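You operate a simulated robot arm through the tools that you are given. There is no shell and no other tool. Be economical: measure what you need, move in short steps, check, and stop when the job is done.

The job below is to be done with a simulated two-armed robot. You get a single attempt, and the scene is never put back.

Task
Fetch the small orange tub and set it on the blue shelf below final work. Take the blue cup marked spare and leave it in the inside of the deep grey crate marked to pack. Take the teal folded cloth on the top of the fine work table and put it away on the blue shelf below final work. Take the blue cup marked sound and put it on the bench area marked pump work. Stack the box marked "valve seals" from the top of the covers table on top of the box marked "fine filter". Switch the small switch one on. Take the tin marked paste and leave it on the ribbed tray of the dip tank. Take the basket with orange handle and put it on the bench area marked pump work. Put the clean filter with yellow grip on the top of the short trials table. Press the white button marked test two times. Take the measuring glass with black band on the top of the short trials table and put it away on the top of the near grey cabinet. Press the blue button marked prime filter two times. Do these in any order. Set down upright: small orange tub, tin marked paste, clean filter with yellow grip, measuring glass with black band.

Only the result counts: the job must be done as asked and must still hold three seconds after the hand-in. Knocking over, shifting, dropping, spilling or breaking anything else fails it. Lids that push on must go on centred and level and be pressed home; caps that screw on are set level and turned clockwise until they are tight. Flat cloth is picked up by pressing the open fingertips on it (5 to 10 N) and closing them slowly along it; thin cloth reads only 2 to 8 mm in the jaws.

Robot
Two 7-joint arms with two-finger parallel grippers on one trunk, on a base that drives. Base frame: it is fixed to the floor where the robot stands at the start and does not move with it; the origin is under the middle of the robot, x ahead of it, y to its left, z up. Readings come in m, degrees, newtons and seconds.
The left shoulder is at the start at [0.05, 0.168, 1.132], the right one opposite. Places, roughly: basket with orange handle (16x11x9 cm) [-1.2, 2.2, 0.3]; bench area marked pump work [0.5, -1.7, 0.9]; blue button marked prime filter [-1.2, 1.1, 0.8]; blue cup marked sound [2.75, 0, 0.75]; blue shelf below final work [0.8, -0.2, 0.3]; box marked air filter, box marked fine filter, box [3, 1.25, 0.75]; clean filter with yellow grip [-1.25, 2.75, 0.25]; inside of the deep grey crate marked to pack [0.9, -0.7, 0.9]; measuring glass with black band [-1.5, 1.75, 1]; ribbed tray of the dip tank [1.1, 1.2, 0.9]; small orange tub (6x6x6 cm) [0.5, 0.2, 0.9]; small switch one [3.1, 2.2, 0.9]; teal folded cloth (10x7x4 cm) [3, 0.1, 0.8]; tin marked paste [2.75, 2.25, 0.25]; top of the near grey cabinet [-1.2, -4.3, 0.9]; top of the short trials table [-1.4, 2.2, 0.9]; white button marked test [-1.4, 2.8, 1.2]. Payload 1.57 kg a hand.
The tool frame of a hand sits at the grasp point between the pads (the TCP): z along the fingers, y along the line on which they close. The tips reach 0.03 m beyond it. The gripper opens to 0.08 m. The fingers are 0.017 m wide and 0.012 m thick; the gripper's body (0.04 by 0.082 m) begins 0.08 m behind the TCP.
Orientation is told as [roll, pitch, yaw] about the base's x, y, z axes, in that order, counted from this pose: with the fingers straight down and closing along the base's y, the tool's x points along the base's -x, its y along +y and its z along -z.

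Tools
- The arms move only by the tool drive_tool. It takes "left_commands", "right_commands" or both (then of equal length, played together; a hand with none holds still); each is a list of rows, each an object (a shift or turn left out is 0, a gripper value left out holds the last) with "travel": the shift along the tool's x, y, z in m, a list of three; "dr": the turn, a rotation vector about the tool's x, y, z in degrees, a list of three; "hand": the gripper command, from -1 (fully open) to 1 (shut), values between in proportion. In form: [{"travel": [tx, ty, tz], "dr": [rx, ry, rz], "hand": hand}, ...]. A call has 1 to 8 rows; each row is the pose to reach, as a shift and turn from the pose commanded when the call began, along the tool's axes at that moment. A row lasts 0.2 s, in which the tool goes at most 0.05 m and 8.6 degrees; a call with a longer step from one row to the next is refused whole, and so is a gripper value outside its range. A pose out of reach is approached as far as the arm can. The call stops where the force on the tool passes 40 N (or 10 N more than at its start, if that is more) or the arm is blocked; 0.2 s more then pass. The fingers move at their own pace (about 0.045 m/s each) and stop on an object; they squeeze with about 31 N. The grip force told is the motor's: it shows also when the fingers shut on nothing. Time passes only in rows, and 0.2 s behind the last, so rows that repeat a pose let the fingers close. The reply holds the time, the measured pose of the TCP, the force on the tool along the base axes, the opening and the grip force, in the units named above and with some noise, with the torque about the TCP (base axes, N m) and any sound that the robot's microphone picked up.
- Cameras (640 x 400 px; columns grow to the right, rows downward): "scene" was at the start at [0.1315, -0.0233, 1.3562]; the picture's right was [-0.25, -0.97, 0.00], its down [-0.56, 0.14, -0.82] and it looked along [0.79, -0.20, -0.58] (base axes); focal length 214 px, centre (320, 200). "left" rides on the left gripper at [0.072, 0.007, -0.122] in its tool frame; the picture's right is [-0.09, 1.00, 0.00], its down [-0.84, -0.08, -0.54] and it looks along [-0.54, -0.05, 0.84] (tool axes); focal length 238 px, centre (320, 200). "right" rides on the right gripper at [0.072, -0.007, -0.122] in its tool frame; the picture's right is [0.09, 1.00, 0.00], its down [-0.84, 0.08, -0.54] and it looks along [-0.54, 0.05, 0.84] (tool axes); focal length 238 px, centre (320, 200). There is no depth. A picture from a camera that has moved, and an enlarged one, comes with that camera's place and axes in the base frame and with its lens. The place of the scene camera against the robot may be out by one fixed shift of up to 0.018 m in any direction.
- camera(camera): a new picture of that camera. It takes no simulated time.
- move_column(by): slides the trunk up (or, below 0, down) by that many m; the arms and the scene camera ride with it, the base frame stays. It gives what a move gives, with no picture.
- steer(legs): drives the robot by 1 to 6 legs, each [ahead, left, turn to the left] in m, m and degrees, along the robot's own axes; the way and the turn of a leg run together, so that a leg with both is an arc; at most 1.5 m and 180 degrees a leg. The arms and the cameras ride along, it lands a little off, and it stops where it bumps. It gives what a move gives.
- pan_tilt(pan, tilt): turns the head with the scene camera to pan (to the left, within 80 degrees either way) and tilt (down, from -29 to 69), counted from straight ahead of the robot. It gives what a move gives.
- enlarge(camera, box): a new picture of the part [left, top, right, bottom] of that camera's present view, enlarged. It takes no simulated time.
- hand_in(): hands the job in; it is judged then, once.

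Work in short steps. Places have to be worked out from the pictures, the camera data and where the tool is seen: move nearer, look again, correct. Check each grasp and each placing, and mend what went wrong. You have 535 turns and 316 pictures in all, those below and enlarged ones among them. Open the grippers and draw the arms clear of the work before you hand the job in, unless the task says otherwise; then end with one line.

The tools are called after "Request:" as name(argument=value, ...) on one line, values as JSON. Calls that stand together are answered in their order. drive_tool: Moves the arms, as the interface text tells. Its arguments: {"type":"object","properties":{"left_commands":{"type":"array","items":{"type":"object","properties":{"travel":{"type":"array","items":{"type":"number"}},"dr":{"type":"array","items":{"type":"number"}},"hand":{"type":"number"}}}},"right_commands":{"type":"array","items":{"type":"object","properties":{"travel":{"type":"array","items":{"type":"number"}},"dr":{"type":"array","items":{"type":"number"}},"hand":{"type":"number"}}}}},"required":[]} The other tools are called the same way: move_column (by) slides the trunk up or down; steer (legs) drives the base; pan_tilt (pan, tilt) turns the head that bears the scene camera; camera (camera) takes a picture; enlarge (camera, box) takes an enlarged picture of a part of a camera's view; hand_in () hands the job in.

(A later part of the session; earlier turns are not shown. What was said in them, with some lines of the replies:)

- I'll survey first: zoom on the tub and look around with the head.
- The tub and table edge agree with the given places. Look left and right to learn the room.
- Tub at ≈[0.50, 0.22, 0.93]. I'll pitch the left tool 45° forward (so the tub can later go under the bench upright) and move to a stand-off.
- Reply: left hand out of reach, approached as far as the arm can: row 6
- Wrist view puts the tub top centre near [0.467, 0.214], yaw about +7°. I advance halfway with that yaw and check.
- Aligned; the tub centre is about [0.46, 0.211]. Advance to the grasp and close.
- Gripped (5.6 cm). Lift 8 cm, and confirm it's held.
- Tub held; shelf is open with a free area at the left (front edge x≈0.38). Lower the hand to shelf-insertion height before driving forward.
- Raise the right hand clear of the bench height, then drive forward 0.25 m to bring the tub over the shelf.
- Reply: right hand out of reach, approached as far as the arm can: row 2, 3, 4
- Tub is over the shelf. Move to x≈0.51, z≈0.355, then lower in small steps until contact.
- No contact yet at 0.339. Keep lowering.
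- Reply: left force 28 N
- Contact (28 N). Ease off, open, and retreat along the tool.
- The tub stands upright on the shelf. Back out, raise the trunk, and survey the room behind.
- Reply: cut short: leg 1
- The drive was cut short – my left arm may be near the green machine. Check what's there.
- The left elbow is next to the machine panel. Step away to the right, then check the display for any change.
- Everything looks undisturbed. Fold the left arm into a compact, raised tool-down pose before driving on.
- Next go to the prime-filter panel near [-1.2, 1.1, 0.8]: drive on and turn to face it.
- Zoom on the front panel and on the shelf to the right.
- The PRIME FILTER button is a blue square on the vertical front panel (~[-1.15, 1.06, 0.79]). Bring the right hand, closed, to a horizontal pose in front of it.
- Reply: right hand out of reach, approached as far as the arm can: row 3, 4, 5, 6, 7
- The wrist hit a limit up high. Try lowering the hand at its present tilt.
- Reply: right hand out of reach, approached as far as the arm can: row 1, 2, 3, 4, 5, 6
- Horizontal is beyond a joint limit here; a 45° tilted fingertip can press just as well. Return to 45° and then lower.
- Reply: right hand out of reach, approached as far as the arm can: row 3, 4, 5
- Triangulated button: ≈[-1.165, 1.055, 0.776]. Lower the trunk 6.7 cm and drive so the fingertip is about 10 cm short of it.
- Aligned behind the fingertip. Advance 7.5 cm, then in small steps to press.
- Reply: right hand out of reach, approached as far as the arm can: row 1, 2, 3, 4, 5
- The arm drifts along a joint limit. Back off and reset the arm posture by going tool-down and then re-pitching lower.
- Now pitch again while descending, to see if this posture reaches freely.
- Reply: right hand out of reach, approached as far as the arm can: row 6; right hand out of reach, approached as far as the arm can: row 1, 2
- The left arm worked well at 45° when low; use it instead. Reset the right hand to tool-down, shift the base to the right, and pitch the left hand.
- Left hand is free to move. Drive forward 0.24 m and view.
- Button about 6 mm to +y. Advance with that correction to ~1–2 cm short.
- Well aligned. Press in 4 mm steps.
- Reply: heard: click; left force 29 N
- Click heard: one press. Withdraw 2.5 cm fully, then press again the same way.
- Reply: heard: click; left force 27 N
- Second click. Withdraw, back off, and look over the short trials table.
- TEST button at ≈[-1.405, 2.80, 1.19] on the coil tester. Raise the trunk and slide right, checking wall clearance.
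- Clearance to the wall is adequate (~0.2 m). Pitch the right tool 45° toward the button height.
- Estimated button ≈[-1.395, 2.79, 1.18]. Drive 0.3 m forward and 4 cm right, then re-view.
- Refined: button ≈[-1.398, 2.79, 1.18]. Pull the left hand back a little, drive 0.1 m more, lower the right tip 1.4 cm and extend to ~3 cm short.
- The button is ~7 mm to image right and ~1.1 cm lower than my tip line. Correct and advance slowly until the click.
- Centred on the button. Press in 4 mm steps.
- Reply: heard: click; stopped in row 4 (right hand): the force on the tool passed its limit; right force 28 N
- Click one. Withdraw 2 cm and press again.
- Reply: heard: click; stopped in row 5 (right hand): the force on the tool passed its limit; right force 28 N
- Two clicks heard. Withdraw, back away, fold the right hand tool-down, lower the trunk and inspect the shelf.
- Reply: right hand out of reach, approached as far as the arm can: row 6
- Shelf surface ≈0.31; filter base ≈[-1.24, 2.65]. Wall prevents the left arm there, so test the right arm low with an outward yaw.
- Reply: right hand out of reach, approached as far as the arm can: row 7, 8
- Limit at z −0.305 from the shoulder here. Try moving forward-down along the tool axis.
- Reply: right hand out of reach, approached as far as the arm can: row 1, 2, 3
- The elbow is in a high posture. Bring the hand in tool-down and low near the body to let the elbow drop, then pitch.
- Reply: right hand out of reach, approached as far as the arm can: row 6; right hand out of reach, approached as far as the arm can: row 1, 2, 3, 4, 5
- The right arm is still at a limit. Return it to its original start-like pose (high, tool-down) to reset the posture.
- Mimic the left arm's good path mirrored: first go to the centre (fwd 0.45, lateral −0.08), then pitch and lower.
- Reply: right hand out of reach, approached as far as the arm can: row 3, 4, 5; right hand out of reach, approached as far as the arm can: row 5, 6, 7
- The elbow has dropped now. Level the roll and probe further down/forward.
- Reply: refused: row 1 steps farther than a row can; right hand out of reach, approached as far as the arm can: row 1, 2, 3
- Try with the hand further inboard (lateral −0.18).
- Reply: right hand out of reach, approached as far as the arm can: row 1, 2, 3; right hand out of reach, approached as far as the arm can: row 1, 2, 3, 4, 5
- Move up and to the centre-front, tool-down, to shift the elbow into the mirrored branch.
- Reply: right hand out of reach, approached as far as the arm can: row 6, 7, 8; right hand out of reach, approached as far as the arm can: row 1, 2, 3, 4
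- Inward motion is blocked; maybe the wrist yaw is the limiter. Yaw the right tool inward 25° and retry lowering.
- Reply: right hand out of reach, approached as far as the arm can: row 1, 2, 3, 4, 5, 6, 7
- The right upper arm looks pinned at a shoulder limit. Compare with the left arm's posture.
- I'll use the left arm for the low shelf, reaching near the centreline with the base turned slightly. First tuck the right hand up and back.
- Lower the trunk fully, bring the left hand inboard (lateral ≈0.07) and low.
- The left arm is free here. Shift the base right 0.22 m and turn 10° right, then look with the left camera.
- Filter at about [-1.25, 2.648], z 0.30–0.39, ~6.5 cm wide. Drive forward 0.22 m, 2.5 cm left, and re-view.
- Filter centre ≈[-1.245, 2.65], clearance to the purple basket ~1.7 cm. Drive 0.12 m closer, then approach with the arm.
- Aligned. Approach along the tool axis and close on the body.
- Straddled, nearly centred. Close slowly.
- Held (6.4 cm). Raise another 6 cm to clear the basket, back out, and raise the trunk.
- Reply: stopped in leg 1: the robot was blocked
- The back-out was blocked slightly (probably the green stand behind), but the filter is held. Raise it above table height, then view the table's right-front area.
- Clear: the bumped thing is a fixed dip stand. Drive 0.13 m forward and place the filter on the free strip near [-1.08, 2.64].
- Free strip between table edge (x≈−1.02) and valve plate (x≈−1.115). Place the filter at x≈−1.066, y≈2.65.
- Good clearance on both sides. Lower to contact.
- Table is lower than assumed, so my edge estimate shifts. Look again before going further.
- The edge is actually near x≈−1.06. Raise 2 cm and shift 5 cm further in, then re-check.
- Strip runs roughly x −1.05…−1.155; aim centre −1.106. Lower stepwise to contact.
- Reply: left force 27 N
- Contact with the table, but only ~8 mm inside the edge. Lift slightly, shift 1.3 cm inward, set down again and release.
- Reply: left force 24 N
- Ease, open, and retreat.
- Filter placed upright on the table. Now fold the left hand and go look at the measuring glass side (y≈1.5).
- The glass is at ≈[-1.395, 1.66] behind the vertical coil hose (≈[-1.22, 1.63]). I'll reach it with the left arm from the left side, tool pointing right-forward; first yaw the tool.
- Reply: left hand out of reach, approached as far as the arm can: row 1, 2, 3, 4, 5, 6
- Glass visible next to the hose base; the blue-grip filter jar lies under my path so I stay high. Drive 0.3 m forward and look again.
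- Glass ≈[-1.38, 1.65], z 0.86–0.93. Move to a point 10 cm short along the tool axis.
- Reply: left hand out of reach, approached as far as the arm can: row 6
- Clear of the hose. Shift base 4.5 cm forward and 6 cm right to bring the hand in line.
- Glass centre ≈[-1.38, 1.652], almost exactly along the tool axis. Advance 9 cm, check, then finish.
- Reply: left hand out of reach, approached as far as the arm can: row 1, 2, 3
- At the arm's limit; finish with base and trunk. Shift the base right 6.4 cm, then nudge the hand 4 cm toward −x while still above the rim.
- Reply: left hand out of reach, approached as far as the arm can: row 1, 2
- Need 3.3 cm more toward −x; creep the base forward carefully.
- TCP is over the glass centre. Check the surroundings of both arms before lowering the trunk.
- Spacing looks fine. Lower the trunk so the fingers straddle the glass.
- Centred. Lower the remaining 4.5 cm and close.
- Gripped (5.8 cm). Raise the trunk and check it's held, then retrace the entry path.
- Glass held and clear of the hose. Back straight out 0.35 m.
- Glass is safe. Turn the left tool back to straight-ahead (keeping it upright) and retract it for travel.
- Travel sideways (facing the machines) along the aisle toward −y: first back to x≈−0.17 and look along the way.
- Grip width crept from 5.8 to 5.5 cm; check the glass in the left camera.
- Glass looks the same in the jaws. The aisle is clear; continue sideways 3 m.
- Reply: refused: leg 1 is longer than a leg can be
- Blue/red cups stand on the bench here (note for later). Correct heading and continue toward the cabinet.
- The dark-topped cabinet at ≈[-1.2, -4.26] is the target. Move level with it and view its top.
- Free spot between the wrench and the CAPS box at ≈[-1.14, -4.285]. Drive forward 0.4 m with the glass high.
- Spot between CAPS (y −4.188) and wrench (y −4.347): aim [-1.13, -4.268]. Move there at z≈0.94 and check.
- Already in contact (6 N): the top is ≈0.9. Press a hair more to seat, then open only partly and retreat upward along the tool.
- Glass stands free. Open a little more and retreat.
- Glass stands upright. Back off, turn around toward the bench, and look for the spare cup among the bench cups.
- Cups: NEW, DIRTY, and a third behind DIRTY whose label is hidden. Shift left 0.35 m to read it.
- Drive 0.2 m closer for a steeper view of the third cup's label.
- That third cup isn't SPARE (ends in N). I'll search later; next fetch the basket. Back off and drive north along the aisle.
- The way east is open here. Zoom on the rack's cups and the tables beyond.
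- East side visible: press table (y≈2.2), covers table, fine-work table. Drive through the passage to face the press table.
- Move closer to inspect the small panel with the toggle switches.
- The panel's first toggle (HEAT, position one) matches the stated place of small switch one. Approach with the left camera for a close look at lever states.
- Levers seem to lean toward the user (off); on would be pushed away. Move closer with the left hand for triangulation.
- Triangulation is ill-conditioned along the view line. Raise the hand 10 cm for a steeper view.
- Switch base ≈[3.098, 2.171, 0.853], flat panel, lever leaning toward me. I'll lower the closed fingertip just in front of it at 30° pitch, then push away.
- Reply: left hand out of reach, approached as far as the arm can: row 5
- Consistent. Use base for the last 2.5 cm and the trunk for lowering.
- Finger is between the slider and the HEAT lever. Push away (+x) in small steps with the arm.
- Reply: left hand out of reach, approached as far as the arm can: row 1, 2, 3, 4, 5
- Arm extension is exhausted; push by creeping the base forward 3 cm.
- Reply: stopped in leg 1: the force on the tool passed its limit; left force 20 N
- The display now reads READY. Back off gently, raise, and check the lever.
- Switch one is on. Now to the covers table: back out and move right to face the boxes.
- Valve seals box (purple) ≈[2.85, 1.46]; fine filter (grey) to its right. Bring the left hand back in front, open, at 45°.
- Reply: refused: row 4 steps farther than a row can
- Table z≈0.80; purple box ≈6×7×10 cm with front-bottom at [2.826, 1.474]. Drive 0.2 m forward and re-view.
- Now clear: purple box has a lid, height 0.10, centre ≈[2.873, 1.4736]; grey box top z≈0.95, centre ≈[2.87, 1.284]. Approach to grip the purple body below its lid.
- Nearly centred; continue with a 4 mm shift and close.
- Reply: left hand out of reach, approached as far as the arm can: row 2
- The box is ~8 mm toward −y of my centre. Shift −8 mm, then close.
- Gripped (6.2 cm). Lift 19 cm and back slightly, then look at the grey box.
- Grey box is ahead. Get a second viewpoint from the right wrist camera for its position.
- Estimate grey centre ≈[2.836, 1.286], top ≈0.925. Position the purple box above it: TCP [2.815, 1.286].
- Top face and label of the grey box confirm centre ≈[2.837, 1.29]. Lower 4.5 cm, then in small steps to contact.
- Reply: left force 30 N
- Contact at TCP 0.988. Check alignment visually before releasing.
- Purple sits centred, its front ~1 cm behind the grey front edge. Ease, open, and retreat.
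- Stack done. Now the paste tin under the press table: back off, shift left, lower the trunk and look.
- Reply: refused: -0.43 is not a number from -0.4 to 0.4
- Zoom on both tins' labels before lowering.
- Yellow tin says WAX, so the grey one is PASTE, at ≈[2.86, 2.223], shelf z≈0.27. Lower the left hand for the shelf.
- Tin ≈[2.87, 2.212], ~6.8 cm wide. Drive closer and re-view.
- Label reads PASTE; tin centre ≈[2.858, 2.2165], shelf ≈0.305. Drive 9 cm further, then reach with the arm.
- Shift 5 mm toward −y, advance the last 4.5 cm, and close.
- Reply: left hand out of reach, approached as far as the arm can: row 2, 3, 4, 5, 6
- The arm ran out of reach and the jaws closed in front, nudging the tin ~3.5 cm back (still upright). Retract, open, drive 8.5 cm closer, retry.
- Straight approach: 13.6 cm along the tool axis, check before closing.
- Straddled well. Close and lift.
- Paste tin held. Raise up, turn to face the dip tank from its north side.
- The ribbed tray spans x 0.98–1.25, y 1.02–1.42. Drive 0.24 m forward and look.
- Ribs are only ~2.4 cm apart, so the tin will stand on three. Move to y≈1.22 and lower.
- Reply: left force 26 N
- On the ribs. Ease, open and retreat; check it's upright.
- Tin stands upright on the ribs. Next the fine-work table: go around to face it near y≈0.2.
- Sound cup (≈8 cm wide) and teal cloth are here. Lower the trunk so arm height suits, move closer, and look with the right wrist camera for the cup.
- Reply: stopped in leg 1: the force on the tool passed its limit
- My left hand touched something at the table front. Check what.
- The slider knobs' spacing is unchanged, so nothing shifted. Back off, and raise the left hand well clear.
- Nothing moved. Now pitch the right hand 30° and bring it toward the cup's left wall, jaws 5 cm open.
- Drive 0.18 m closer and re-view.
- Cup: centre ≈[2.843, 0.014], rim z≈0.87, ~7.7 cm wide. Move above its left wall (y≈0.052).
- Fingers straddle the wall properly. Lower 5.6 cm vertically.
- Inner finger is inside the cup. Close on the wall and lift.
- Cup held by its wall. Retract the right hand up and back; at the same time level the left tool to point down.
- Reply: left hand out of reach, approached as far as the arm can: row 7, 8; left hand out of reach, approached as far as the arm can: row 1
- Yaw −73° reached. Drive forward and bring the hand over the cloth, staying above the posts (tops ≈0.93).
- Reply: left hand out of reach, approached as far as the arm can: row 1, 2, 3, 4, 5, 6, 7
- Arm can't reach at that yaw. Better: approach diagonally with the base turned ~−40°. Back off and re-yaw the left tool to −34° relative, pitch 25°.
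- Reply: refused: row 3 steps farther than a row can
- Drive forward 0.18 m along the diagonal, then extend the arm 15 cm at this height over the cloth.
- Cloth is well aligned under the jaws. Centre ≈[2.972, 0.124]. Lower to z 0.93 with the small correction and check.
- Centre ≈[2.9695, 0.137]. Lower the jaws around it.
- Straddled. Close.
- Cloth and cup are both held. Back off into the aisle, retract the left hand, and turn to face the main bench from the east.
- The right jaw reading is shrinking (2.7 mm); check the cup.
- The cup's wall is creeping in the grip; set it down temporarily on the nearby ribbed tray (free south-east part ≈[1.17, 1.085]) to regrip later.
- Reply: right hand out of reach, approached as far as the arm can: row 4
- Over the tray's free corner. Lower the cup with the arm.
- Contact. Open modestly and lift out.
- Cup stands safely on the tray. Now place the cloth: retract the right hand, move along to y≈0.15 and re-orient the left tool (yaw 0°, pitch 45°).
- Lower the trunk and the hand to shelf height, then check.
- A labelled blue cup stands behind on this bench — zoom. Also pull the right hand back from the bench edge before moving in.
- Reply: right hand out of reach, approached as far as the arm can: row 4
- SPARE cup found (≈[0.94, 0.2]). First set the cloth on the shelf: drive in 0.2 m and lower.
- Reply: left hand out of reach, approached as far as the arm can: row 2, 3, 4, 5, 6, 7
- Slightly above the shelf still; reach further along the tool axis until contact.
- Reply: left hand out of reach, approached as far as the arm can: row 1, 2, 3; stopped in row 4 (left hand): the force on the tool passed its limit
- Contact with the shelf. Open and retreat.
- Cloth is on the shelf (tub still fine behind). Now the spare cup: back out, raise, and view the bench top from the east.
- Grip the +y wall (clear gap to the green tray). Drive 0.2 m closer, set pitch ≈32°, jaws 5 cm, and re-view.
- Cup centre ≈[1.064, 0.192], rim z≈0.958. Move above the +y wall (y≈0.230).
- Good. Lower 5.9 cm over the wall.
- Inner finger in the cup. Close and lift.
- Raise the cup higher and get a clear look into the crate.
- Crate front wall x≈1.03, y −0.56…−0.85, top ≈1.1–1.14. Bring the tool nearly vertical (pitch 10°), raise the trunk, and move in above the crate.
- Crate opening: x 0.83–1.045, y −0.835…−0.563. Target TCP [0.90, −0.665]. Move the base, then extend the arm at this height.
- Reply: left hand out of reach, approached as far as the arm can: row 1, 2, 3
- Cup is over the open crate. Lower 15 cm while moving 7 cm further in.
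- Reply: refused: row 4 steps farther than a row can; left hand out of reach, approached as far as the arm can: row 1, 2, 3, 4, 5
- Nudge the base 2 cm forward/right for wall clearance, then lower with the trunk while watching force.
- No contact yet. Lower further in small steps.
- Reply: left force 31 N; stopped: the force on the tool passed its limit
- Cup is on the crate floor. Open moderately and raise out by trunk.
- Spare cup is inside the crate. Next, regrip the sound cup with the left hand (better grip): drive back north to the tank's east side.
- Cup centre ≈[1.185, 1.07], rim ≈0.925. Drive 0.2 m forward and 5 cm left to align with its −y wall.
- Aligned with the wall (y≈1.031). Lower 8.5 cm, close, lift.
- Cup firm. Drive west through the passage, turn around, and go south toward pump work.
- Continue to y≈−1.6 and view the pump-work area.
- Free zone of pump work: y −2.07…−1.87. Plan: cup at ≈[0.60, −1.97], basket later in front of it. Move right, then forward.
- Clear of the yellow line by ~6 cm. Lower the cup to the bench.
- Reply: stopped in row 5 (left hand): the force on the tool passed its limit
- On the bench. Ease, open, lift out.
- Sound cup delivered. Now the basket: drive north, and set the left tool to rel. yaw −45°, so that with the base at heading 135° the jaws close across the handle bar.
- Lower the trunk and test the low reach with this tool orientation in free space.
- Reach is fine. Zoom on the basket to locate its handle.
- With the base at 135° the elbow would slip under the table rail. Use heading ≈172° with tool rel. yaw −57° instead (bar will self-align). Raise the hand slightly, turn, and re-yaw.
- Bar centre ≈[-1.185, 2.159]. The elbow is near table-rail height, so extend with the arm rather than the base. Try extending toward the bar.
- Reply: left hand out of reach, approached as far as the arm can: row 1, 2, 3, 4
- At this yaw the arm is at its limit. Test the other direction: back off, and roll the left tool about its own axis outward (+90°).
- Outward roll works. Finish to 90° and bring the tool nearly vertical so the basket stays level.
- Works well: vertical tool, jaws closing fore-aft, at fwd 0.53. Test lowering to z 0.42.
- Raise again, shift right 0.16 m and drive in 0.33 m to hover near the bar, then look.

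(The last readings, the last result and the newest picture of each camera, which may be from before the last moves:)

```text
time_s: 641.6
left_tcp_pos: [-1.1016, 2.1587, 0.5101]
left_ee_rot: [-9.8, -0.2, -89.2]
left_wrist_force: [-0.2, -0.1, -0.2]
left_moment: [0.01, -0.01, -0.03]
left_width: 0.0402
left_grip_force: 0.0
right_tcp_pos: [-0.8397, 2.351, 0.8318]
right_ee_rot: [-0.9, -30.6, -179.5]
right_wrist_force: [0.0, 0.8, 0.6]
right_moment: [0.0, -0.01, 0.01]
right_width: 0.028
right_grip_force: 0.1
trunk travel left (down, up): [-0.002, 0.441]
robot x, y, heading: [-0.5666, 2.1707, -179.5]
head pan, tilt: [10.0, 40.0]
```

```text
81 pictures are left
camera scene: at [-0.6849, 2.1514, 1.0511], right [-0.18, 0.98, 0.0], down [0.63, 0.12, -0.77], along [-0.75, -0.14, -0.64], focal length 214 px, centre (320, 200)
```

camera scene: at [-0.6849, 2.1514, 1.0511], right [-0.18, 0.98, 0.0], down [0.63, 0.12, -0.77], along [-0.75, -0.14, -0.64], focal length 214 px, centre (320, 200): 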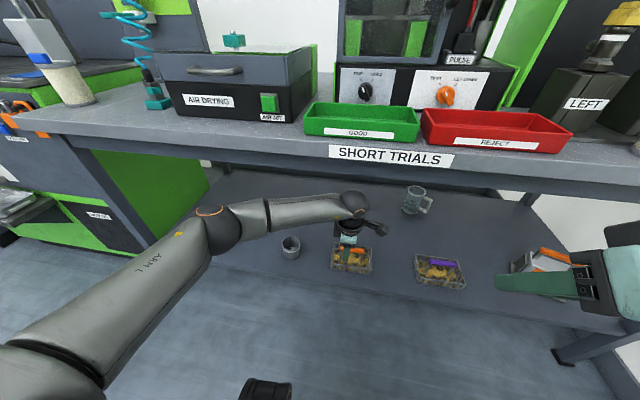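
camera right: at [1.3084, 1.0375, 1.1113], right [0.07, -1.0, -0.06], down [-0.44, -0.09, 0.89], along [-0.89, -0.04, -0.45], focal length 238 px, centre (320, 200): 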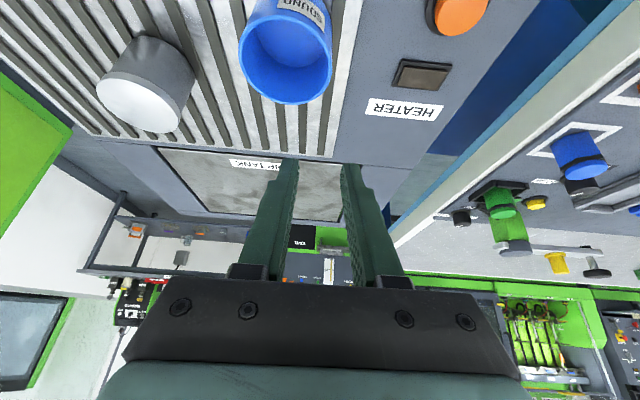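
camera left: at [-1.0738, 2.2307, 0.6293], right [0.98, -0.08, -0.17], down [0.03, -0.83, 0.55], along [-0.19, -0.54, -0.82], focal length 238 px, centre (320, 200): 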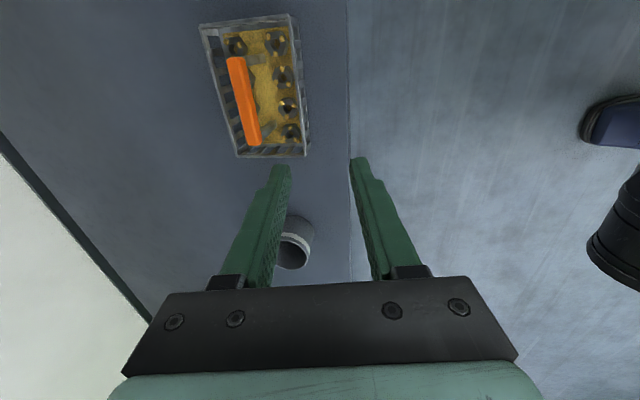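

Bar: x≈−1.196, y 2.146–2.226 (centre 2.186), parallel to y. Move base 5 cm in and the arm 4.5 cm forward, 2.7 cm right.

Request:
steer(legs=[[0.05, 0, 0]])

Request:
drive_tool(left_commands=[{"travel": [0.014, -0.022, 0.004]}, {"travel": [0.027, -0.0443, 0.008]}])

Request:
camera(camera="left")

```text
time_s: 642.5
left_tcp_pos: [-1.1507, 2.158, 0.51]
left_ee_rot: [-9.7, -0.2, -89.3]
left_wrist_force: [0.2, -0.1, 0.2]
left_moment: [-0.01, 0.02, 0.05]
left_width: 0.0398
left_grip_force: 0.0
right_tcp_pos: [-0.8896, 2.3509, 0.8313]
right_ee_rot: [-0.9, -30.6, -179.4]
right_wrist_force: [0.6, -0.7, 1.0]
right_moment: [0.0, 0.02, -0.02]
right_width: 0.0278
right_grip_force: 0.1
trunk travel left (down, up): [-0.002, 0.441]
robot x, y, heading: [-0.6197, 2.1668, -179.6]
head pan, tilt: [10.0, 40.0]
```

```text
time_s: 643.1
left_tcp_pos: [-1.1955, 2.1838, 0.5112]
left_ee_rot: [-9.8, -0.2, -89.4]
left_wrist_force: [-0.6, -0.2, 0.6]
left_moment: [0.04, 0.04, 0.02]
left_width: 0.04
left_grip_force: 0.2
right_tcp_pos: [-0.8903, 2.3499, 0.8315]
right_ee_rot: [-0.9, -30.6, -179.4]
right_wrist_force: [0.0, 0.1, -0.5]
right_moment: [0.02, -0.01, 0.0]
right_width: 0.0281
right_grip_force: 0.0
trunk travel left (down, up): [-0.002, 0.441]
robot x, y, heading: [-0.6183, 2.171, -179.6]
head pan, tilt: [10.0, 40.0]
```

```text
80 pictures are left
camera left: at [-1.1692, 2.2571, 0.6294], right [0.98, -0.08, -0.17], down [0.03, -0.83, 0.55], along [-0.19, -0.54, -0.82], focal length 238 px, centre (320, 200)
```

left: 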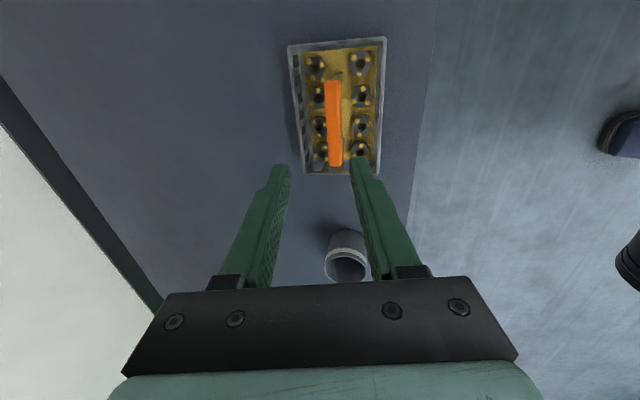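

Refined bar: x≈−1.205, y≈2.188, z≈0.377. Lower over it in steps.

Request:
drive_tool(left_commands=[{"travel": [0.004, -0.005, 0.03]}, {"travel": [0.004, 0.0, 0.06]}, {"travel": [0.004, 0.006, 0.09]}])

Request:
camera(camera="left")

```text
time_s: 643.9
left_tcp_pos: [-1.1894, 2.172, 0.4243]
left_ee_rot: [-9.7, -0.1, -89.3]
left_wrist_force: [-0.1, -0.9, 0.4]
left_moment: [-0.03, 0.03, -0.02]
left_width: 0.0398
left_grip_force: 0.1
left hand out of reach, approached as far as the arm can: row 1, 2, 3
right_tcp_pos: [-0.8893, 2.3492, 0.8318]
right_ee_rot: [-0.9, -30.6, -179.4]
right_wrist_force: [-0.1, -0.2, 0.0]
right_moment: [-0.02, 0.03, 0.04]
right_width: 0.028
right_grip_force: 0.1
trunk travel left (down, up): [-0.002, 0.441]
robot x, y, heading: [-0.6192, 2.1653, -179.4]
head pan, tilt: [10.0, 40.0]
```

```text
79 pictures are left
camera left: at [-1.1637, 2.2442, 0.5426], right [0.98, -0.08, -0.17], down [0.03, -0.83, 0.55], along [-0.19, -0.54, -0.82], focal length 238 px, centre (320, 200)
```

left: 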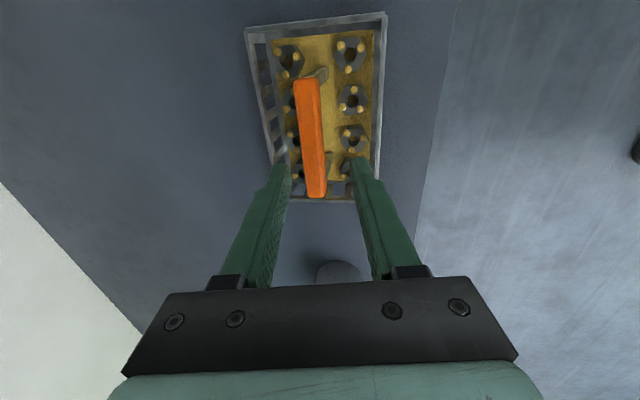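

Arm at its forward limit; creep the base 2 cm forward and 1.6 cm right, then lower.

Request:
steer(legs=[[0.025, -0.016, 0]])

Request:
drive_tool(left_commands=[{"travel": [0, 0.003, 0.018]}, {"travel": [0, 0.0065, 0.037]}])

Request:
camera(camera="left")

Request:
camera(camera="scene")

```text
time_s: 644.7
left_tcp_pos: [-1.2156, 2.1871, 0.4245]
left_ee_rot: [-9.6, -0.2, -89.4]
left_wrist_force: [0.0, 0.0, 0.8]
left_moment: [-0.02, 0.03, -0.04]
left_width: 0.0401
left_grip_force: 0.0
right_tcp_pos: [-0.9134, 2.3652, 0.8324]
right_ee_rot: [-0.8, -30.6, -179.5]
right_wrist_force: [0.0, -0.2, -0.5]
right_moment: [0.02, 0.01, 0.0]
right_width: 0.028
right_grip_force: 0.2
trunk travel left (down, up): [-0.002, 0.441]
robot x, y, heading: [-0.6423, 2.1859, -179.3]
head pan, tilt: [10.0, 40.0]
```

```text
time_s: 645.2
left_tcp_pos: [-1.2131, 2.1873, 0.4149]
left_ee_rot: [-10.5, 0.0, -89.4]
left_wrist_force: [6.8, -3.3, 21.9]
left_moment: [0.06, -0.57, -0.03]
left_width: 0.0426
left_grip_force: 1.8
left hand out of reach, approached as far as the arm can: row 1, 2
right_tcp_pos: [-0.9122, 2.3657, 0.8326]
right_ee_rot: [-0.8, -30.5, -179.4]
right_wrist_force: [-0.2, 0.0, 0.4]
right_moment: [-0.01, 0.01, -0.03]
right_width: 0.0281
right_grip_force: 0.1
trunk travel left (down, up): [-0.002, 0.441]
robot x, y, heading: [-0.6432, 2.1818, -179.7]
head pan, tilt: [10.0, 40.0]
stopped in row 2 (left hand): the force on the tool passed its limit (the readings are from after the stop); the commanded pose is now the measured one
```

```text
78 pictures are left
camera left: at [-1.1853, 2.2586, 0.5334], right [0.98, -0.08, -0.18], down [0.03, -0.84, 0.55], along [-0.2, -0.54, -0.82], focal length 238 px, centre (320, 200)
```

left: 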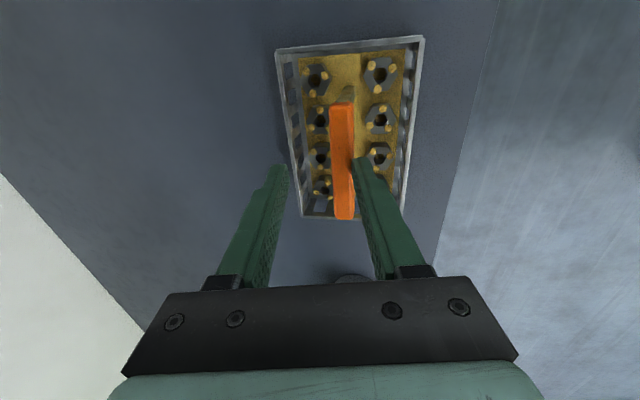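

```text
77 pictures are left
camera scene: at [-0.7584, 2.1664, 1.0517], right [-0.18, 0.98, 0.0], down [0.63, 0.12, -0.77], along [-0.75, -0.14, -0.64], focal length 214 px, centre (320, 200)
```

scene: 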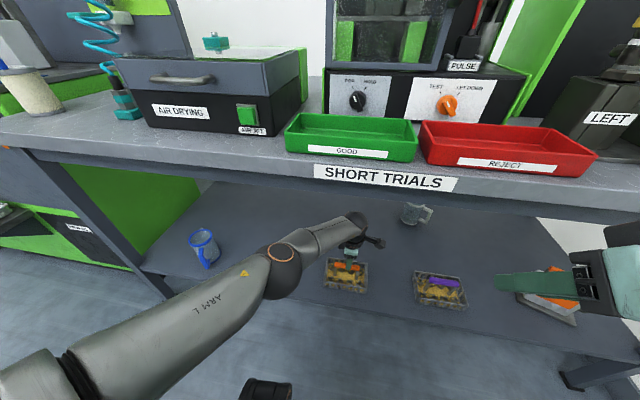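

The front finger touched the bar (1 cm too deep). Raise 1 cm, shift back 1 cm, then lower again.

Request:
drive_tool(left_commands=[{"travel": [0, 0.0, -0.012]}, {"travel": [0.002, 0.01, -0.013]}, {"travel": [0.002, 0.011, -0.013]}])

Request:
drive_tool(left_commands=[{"travel": [0, 0.002, 0.012]}, {"travel": [0, 0.004, 0.024]}, {"travel": [0, 0.006, 0.036]}])

Request:
camera(camera="left")

```text
time_s: 646.0
left_tcp_pos: [-1.1999, 2.1898, 0.4221]
left_ee_rot: [-10.3, -0.1, -89.5]
left_wrist_force: [0.1, -0.1, -0.6]
left_moment: [0.01, -0.01, 0.0]
left_width: 0.0399
left_grip_force: 0.2
right_tcp_pos: [-0.9151, 2.3657, 0.8314]
right_ee_rot: [-0.9, -30.4, -179.5]
right_wrist_force: [-0.2, 0.3, 0.7]
right_moment: [0.0, -0.02, 0.01]
right_width: 0.0283
right_grip_force: 0.1
trunk travel left (down, up): [-0.002, 0.441]
robot x, y, heading: [-0.641, 2.1822, -179.6]
head pan, tilt: [10.0, 40.0]
```

```text
time_s: 646.8
left_tcp_pos: [-1.2001, 2.1881, 0.3857]
left_ee_rot: [-10.2, 0.0, -89.5]
left_wrist_force: [0.2, -0.5, -0.2]
left_moment: [-0.04, -0.01, -0.01]
left_width: 0.0401
left_grip_force: 0.0
right_tcp_pos: [-0.9151, 2.3652, 0.8322]
right_ee_rot: [-0.9, -30.5, -179.4]
right_wrist_force: [-0.8, 0.2, 0.3]
right_moment: [0.0, -0.01, -0.01]
right_width: 0.028
right_grip_force: 0.0
trunk travel left (down, up): [-0.002, 0.441]
robot x, y, heading: [-0.6408, 2.1836, -179.3]
head pan, tilt: [10.0, 40.0]
```

```text
76 pictures are left
camera left: at [-1.172, 2.2604, 0.504], right [0.98, -0.08, -0.18], down [0.03, -0.84, 0.55], along [-0.19, -0.54, -0.82], focal length 238 px, centre (320, 200)
```

left: 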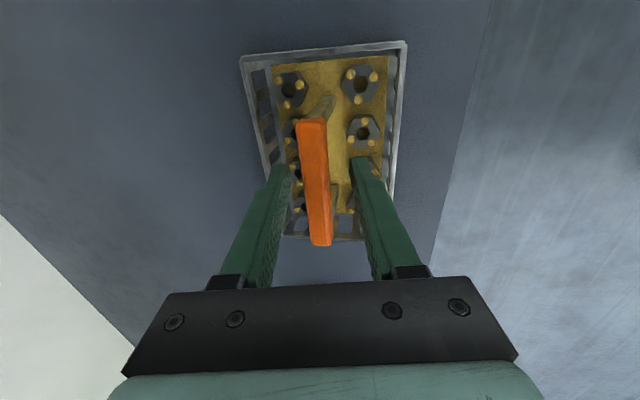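

Bar is between the jaws. Close gently.

Request:
drive_tool(left_commands=[{"travel": [0, 0.001, 0.004], "hand": 0.5}, {"travel": [0, 0.001, 0.004], "hand": 1}, {"travel": [0, 0.001, 0.004]}, {"travel": [0, 0.001, 0.004]}])

Request:
drive_tool(left_commands=[{"travel": [0, -0.003, -0.02]}, {"travel": [0, -0.007, -0.04]}])

Request:
camera(camera="left")

```text
time_s: 647.8
left_tcp_pos: [-1.1991, 2.1878, 0.3815]
left_ee_rot: [-10.5, -0.1, -89.5]
left_wrist_force: [-0.2, -1.8, 6.4]
left_moment: [-0.18, -0.37, -0.3]
left_width: 0.0176
left_grip_force: 30.7
right_tcp_pos: [-0.9148, 2.3671, 0.8322]
right_ee_rot: [-0.9, -30.5, -179.5]
right_wrist_force: [-0.7, -0.2, 0.2]
right_moment: [-0.03, 0.02, 0.0]
right_width: 0.028
right_grip_force: 0.0
trunk travel left (down, up): [-0.002, 0.441]
robot x, y, heading: [-0.6438, 2.1809, -179.5]
head pan, tilt: [10.0, 40.0]
```

```text
time_s: 648.4
left_tcp_pos: [-1.1993, 2.1885, 0.4215]
left_ee_rot: [-10.3, 0.0, -89.6]
left_wrist_force: [-0.1, -0.2, -3.4]
left_moment: [0.02, -0.02, -0.01]
left_width: 0.0156
left_grip_force: 30.7
right_tcp_pos: [-0.9146, 2.3662, 0.8325]
right_ee_rot: [-0.9, -30.5, -179.5]
right_wrist_force: [0.0, 0.3, 0.3]
right_moment: [-0.02, -0.02, 0.0]
right_width: 0.0281
right_grip_force: 0.0
trunk travel left (down, up): [-0.002, 0.441]
robot x, y, heading: [-0.6415, 2.1831, -179.5]
head pan, tilt: [10.0, 40.0]
```

```text
75 pictures are left
camera left: at [-1.1717, 2.2605, 0.5403], right [0.98, -0.08, -0.18], down [0.03, -0.84, 0.55], along [-0.19, -0.54, -0.82], focal length 238 px, centre (320, 200)
```

left: 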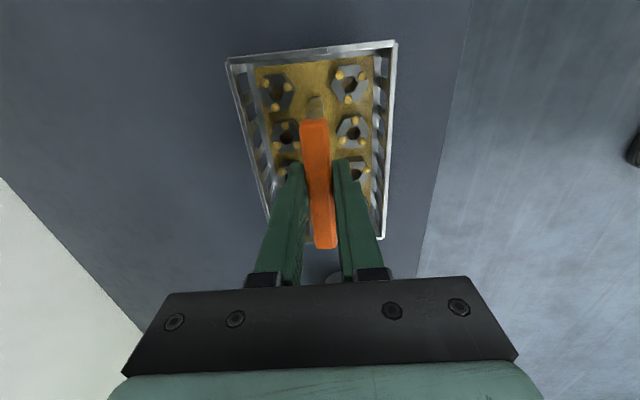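

Basket lifted (3.4 N). Back straight out, then raise the trunk.

Request:
steer(legs=[[-0.3, 0, 0]])

Request:
drive_tool(left_commands=[{"dr": [-5, 0, 0], "travel": [0, 0.01, -0.02]}, {"dr": [-10, 0, 0], "travel": [0, 0.03, -0.04]}])

Request:
move_column(by=0.4)

Request:
camera(camera="left")

Request:
camera(camera="scene")

```text
time_s: 650.5
left_tcp_pos: [-0.9018, 2.1913, 0.4221]
left_ee_rot: [-10.3, 0.0, -89.5]
left_wrist_force: [-0.9, -0.6, -2.4]
left_moment: [0.02, -0.02, 0.03]
left_width: 0.0151
left_grip_force: 30.4
right_tcp_pos: [-0.6186, 2.3681, 0.8321]
right_ee_rot: [-0.9, -30.4, -179.5]
right_wrist_force: [-0.7, 0.5, 0.3]
right_moment: [0.01, 0.0, 0.01]
right_width: 0.0281
right_grip_force: 0.0
trunk travel left (down, up): [-0.002, 0.441]
robot x, y, heading: [-0.3472, 2.1829, -179.6]
head pan, tilt: [10.0, 40.0]
```

```text
time_s: 651.1
left_tcp_pos: [-0.8673, 2.1921, 0.4566]
left_ee_rot: [-0.2, 0.0, -89.6]
left_wrist_force: [-0.6, -0.2, -3.6]
left_moment: [0.05, 0.0, -0.02]
left_width: 0.0156
left_grip_force: 30.8
right_tcp_pos: [-0.6178, 2.3688, 0.8306]
right_ee_rot: [-0.9, -30.6, -179.5]
right_wrist_force: [0.6, -0.1, 0.4]
right_moment: [0.01, -0.01, 0.01]
right_width: 0.0279
right_grip_force: 0.0
trunk travel left (down, up): [-0.002, 0.441]
robot x, y, heading: [-0.347, 2.1842, -179.5]
head pan, tilt: [10.0, 40.0]
```

```text
time_s: 654.9
left_tcp_pos: [-0.8671, 2.1915, 0.8556]
left_ee_rot: [-0.2, 0.1, -89.4]
left_wrist_force: [-0.8, 0.5, -2.2]
left_moment: [-0.01, -0.01, -0.04]
left_width: 0.0155
left_grip_force: 30.9
right_tcp_pos: [-0.618, 2.3687, 1.2316]
right_ee_rot: [-1.0, -30.5, -179.4]
right_wrist_force: [-0.1, -0.5, -0.2]
right_moment: [-0.02, -0.03, 0.01]
right_width: 0.0278
right_grip_force: 0.1
trunk travel left (down, up): [-0.402, 0.041]
robot x, y, heading: [-0.3512, 2.1867, -179.4]
head pan, tilt: [10.0, 40.0]
```

```text
74 pictures are left
camera left: at [-0.8599, 2.2635, 0.9773], right [1.0, -0.08, 0.0], down [-0.07, -0.84, 0.54], along [-0.05, -0.54, -0.84], focal length 238 px, centre (320, 200)
```

left: 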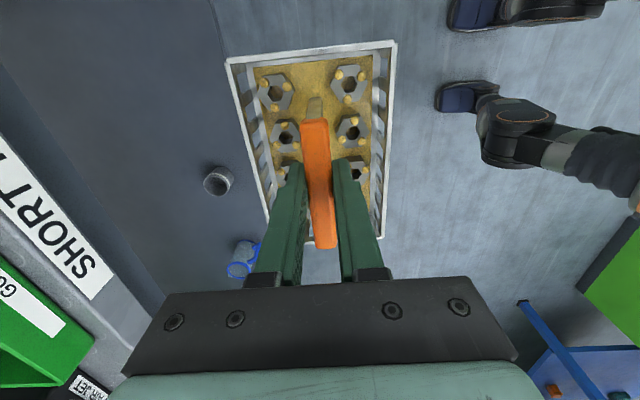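

```text
73 pictures are left
camera scene: at [-0.4634, 2.1692, 1.451], right [-0.18, 0.98, 0.0], down [0.63, 0.12, -0.77], along [-0.75, -0.14, -0.64], focal length 214 px, centre (320, 200)
```

scene: 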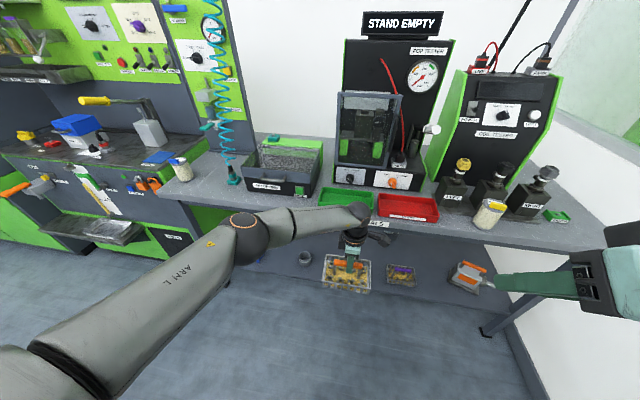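

Basket is level and secure. Raise it, then travel: shift south, turn around, and go to pump work.

Request:
drive_tool(left_commands=[{"travel": [0, 0.02, -0.04]}, {"travel": [0, 0.04, -0.08]}, {"travel": [0, 0.06, -0.12]}, {"travel": [0, 0.08, -0.16]}, {"travel": [0, 0.09, -0.2]}, {"travel": [0, 0.1, -0.235]}])

Request:
steer(legs=[[0.02, 0.3, 0], [0, 0, 90], [0, 0, 90], [0, -1.2, 0], [0, -1.2, 0]])

Request:
camera(camera="left")

```text
time_s: 656.3
left_tcp_pos: [-0.7642, 2.1931, 1.091]
left_ee_rot: [-0.2, 0.1, -89.5]
left_wrist_force: [-0.2, 0.0, -2.8]
left_moment: [0.02, -0.01, -0.04]
left_width: 0.0159
left_grip_force: 31.2
right_tcp_pos: [-0.6181, 2.3692, 1.2317]
right_ee_rot: [-0.9, -30.5, -179.6]
right_wrist_force: [-0.1, -0.2, -0.1]
right_moment: [0.0, 0.0, -0.01]
right_width: 0.0279
right_grip_force: 0.2
trunk travel left (down, up): [-0.402, 0.041]
robot x, y, heading: [-0.3459, 2.1873, -179.5]
head pan, tilt: [10.0, 40.0]
```

```text
time_s: 677.3
left_tcp_pos: [0.0637, -0.5065, 1.0898]
left_ee_rot: [-0.3, -0.1, 90.8]
left_wrist_force: [-0.2, 0.3, -2.7]
left_moment: [-0.02, -0.01, 0.02]
left_width: 0.0156
left_grip_force: 30.9
right_tcp_pos: [-0.0827, -0.6838, 1.2317]
right_ee_rot: [-0.9, -30.4, 0.5]
right_wrist_force: [0.2, -0.1, 0.5]
right_moment: [0.02, 0.0, 0.01]
right_width: 0.0279
right_grip_force: 0.1
trunk travel left (down, up): [-0.402, 0.041]
robot x, y, heading: [-0.3561, -0.4999, 0.7]
head pan, tilt: [10.0, 40.0]
```

```text
72 pictures are left
camera left: at [0.0586, -0.5787, 1.2117], right [-1.0, 0.08, 0.0], down [0.07, 0.84, 0.54], along [0.05, 0.54, -0.84], focal length 238 px, centre (320, 200)
```

left: 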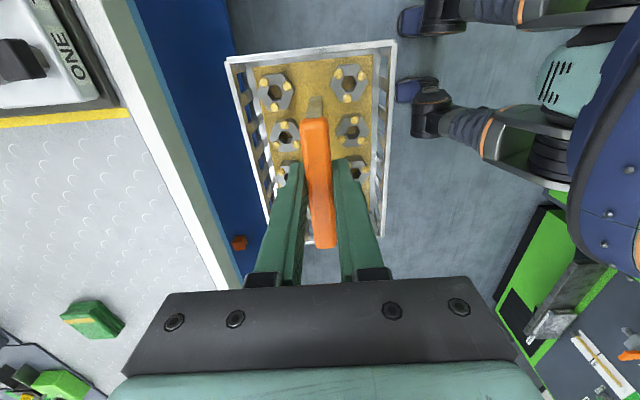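

Continue south to y≈−1.96.

Request:
steer(legs=[[0, 0, -0.7], [0, -1.0, 0], [0, -0.45, 0]])

Request:
pan_tilt(pan=0, tilt=45)

Request:
camera(camera="scene")

```text
time_s: 685.2
left_tcp_pos: [0.0593, -1.9717, 1.0896]
left_ee_rot: [-0.3, 0.0, 89.8]
left_wrist_force: [-0.2, -0.7, -2.6]
left_moment: [-0.04, -0.04, 0.0]
left_width: 0.0156
left_grip_force: 30.8
right_tcp_pos: [-0.0906, -2.1446, 1.2314]
right_ee_rot: [-0.9, -30.5, -0.1]
right_wrist_force: [-0.2, -0.1, 0.4]
right_moment: [0.01, 0.03, -0.03]
right_width: 0.0278
right_grip_force: 0.0
trunk travel left (down, up): [-0.402, 0.041]
robot x, y, heading: [-0.3626, -1.9571, -0.1]
head pan, tilt: [10.0, 40.0]
```

```text
time_s: 685.9
left_tcp_pos: [0.06, -1.9706, 1.0899]
left_ee_rot: [-0.1, 0.1, 89.8]
left_wrist_force: [0.5, 0.8, -2.4]
left_moment: [-0.02, 0.01, -0.02]
left_width: 0.0158
left_grip_force: 30.6
right_tcp_pos: [-0.0902, -2.1433, 1.2311]
right_ee_rot: [-0.9, -30.5, -0.1]
right_wrist_force: [-0.4, 0.3, -0.8]
right_moment: [-0.01, 0.0, 0.0]
right_width: 0.0278
right_grip_force: 0.0
trunk travel left (down, up): [-0.402, 0.041]
robot x, y, heading: [-0.3579, -1.9546, -0.1]
head pan, tilt: [0.0, 45.0]
```

```text
71 pictures are left
camera scene: at [-0.2325, -1.9606, 1.4438], right [0.0, -1.0, 0.0], down [-0.71, 0.0, -0.71], along [0.71, 0.0, -0.71], focal length 214 px, centre (320, 200)
```

scene: 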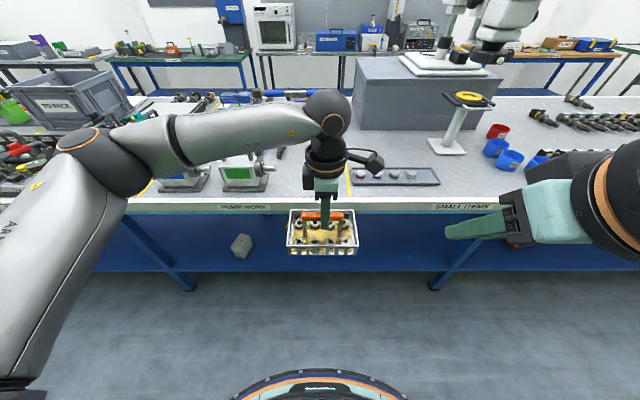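

Yellow line at y≈−2.065; basket will span −2.035…−1.875. Drive forward 0.38 m.

Request:
steer(legs=[[0.38, 0.015, 0]])

Request:
camera(camera="left")

Request:
camera(camera="scene")

```text
time_s: 688.3
left_tcp_pos: [0.4434, -1.9566, 1.0909]
left_ee_rot: [-0.2, 0.0, 89.7]
left_wrist_force: [1.5, 0.3, -2.4]
left_moment: [0.01, 0.0, 0.01]
left_width: 0.0156
left_grip_force: 31.4
right_tcp_pos: [0.2916, -2.1318, 1.2311]
right_ee_rot: [-1.0, -30.6, -0.2]
right_wrist_force: [-0.2, 0.0, -0.9]
right_moment: [0.01, 0.02, -0.02]
right_width: 0.028
right_grip_force: 0.0
trunk travel left (down, up): [-0.402, 0.041]
robot x, y, heading: [0.0195, -1.9413, -0.4]
head pan, tilt: [0.0, 45.0]
```

```text
70 pictures are left
camera left: at [0.4351, -2.0296, 1.2115], right [-1.0, 0.1, 0.0], down [0.08, 0.84, 0.54], along [0.06, 0.54, -0.84], focal length 238 px, centre (320, 200)
```

left: 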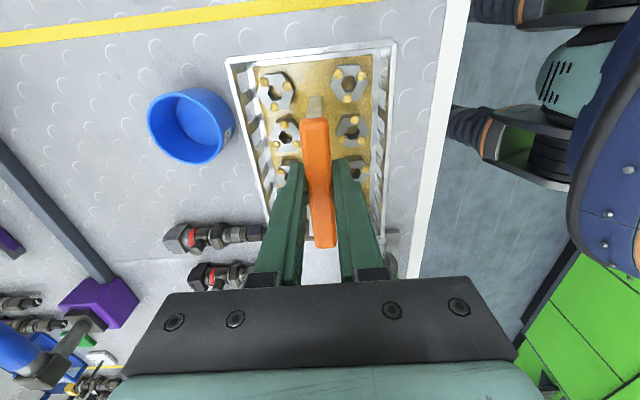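

```text
69 pictures are left
camera scene: at [0.1504, -1.9473, 1.4437], right [0.0, -1.0, 0.0], down [-0.71, 0.0, -0.71], along [0.71, 0.0, -0.71], focal length 214 px, centre (320, 200)
```

scene: 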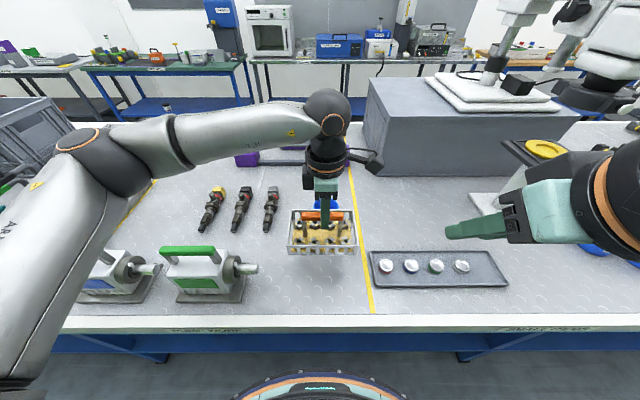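

Basket clear of line, cup and pump. Lower it to the bench.

Request:
drive_tool(left_commands=[{"travel": [0, 0, 0.035]}, {"travel": [0, 0, 0.07]}, {"travel": [0, 0, 0.095]}, {"travel": [0, 0, 0.1]}])

Request:
drive_tool(left_commands=[{"travel": [0, 0, 0.003]}, {"travel": [0, 0, 0.006]}, {"travel": [0, 0, 0.009]}, {"travel": [0, 0, 0.012]}, {"travel": [0, 0, 0.015]}, {"travel": [0, 0, 0.018]}, {"travel": [0, 0, 0.021]}])

```text
time_s: 689.3
left_tcp_pos: [0.4431, -1.9582, 0.9908]
left_ee_rot: [-0.2, 0.0, 89.8]
left_wrist_force: [-0.3, -0.1, -3.0]
left_moment: [-0.03, 0.0, 0.04]
left_width: 0.0156
left_grip_force: 31.5
right_tcp_pos: [0.2918, -2.1308, 1.2315]
right_ee_rot: [-0.9, -30.5, -0.3]
right_wrist_force: [-0.3, 0.5, 0.4]
right_moment: [0.03, 0.0, 0.02]
right_width: 0.0279
right_grip_force: 0.1
trunk travel left (down, up): [-0.402, 0.041]
robot x, y, heading: [0.0209, -1.9486, -0.2]
head pan, tilt: [0.0, 45.0]
```

```text
time_s: 690.7
left_tcp_pos: [0.4429, -1.9575, 0.9774]
left_ee_rot: [-0.8, 0.3, 89.7]
left_wrist_force: [-7.8, 3.5, 14.7]
left_moment: [0.47, 0.35, 0.18]
left_width: 0.0157
left_grip_force: 31.2
right_tcp_pos: [0.2899, -2.1312, 1.2313]
right_ee_rot: [-0.8, -30.6, -0.2]
right_wrist_force: [-0.7, 0.2, -0.6]
right_moment: [0.0, 0.01, -0.01]
right_width: 0.028
right_grip_force: 0.0
trunk travel left (down, up): [-0.402, 0.041]
robot x, y, heading: [0.026, -1.9433, -0.1]
head pan, tilt: [0.0, 45.0]
stopped in row 7 (left hand): the force on the tool passed its limit (the readings are from after the stop); the commanded pose is now the measured one
```

Set down. Open to 4 cm and lift straight up.

Request:
drive_tool(left_commands=[{"travel": [0, 0, -0.001], "hand": 0}, {"travel": [0, 0, -0.001]}, {"travel": [0, 0, -0.001]}, {"travel": [0, 0, -0.03]}, {"travel": [0, 0, -0.07]}, {"travel": [0, 0, -0.11]}, {"travel": [0, 0, -0.15]}])

Request:
camera(camera="left")

```text
time_s: 692.3
left_tcp_pos: [0.4428, -1.9569, 1.1282]
left_ee_rot: [-0.8, 0.2, 89.7]
left_wrist_force: [0.3, -0.9, 0.8]
left_moment: [-0.01, 0.02, 0.0]
left_width: 0.04
left_grip_force: 0.0
right_tcp_pos: [0.2912, -2.1316, 1.2318]
right_ee_rot: [-0.8, -30.5, -0.2]
right_wrist_force: [0.2, 0.4, 0.1]
right_moment: [0.02, 0.0, -0.01]
right_width: 0.028
right_grip_force: 0.1
trunk travel left (down, up): [-0.402, 0.041]
robot x, y, heading: [0.0226, -1.9466, -0.1]
head pan, tilt: [0.0, 45.0]
```

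```text
68 pictures are left
camera left: at [0.4343, -2.0291, 1.2498], right [-1.0, 0.1, -0.01], down [0.07, 0.84, 0.54], along [0.06, 0.54, -0.84], focal length 238 px, centre (320, 200)
```

left: 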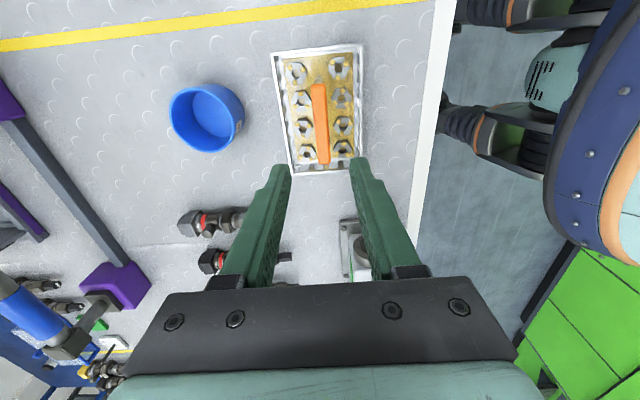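

Basket stands in the pump-work area. Back away, open both grippers fully, and take a last look.

Request:
steer(legs=[[-0.4, 0, 0]])

Request:
drive_tool(left_commands=[{"hand": -1}, {"hand": -1}, {"hand": -1}], right_commands=[{"hand": -1}, {"hand": -1}, {"hand": -1}])

Request:
camera(camera="scene")

```text
time_s: 694.8
left_tcp_pos: [0.0437, -1.9559, 1.1281]
left_ee_rot: [-0.8, 0.4, 89.9]
left_wrist_force: [-0.1, -0.1, 0.4]
left_moment: [-0.01, -0.01, 0.03]
left_width: 0.0402
left_grip_force: 0.0
right_tcp_pos: [-0.1065, -2.1285, 1.232]
right_ee_rot: [-1.0, -30.5, -0.2]
right_wrist_force: [0.2, -0.5, 0.2]
right_moment: [0.02, -0.03, -0.02]
right_width: 0.0282
right_grip_force: 0.1
trunk travel left (down, up): [-0.402, 0.041]
robot x, y, heading: [-0.372, -1.9462, -0.4]
head pan, tilt: [0.0, 45.0]
```

```text
time_s: 695.6
left_tcp_pos: [0.0449, -1.9552, 1.1283]
left_ee_rot: [-0.7, 0.2, 89.9]
left_wrist_force: [0.7, -0.2, 0.0]
left_moment: [-0.01, 0.01, -0.02]
left_width: 0.08
left_grip_force: 0.1
right_tcp_pos: [-0.1062, -2.1293, 1.2315]
right_ee_rot: [-1.0, -30.5, -0.3]
right_wrist_force: [0.1, 0.3, -0.6]
right_moment: [0.01, 0.03, 0.02]
right_width: 0.0797
right_grip_force: 0.1
trunk travel left (down, up): [-0.402, 0.041]
robot x, y, heading: [-0.3756, -1.9423, -0.2]
head pan, tilt: [0.0, 45.0]
```

```text
67 pictures are left
camera scene: at [-0.2481, -1.9456, 1.4438], right [0.0, -1.0, 0.0], down [-0.71, 0.0, -0.71], along [0.71, 0.0, -0.71], focal length 214 px, centre (320, 200)
```

scene: 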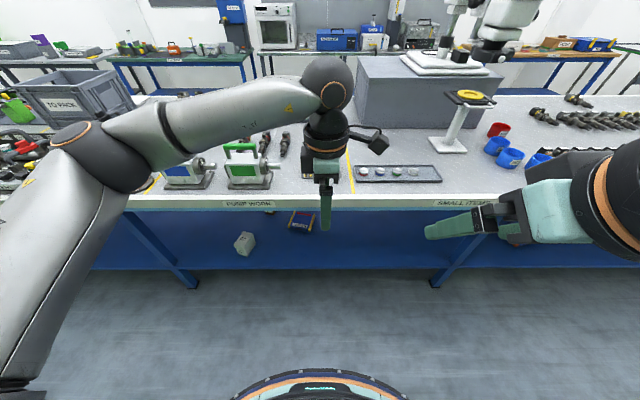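

All parts of the job are done, the arms are clear and the grippers are open, so I hand it in.

Request:
hand_in()

```text
The job is handed in.
```

I finished all twelve tasks and handed the job in; the result of the judging has not come back.
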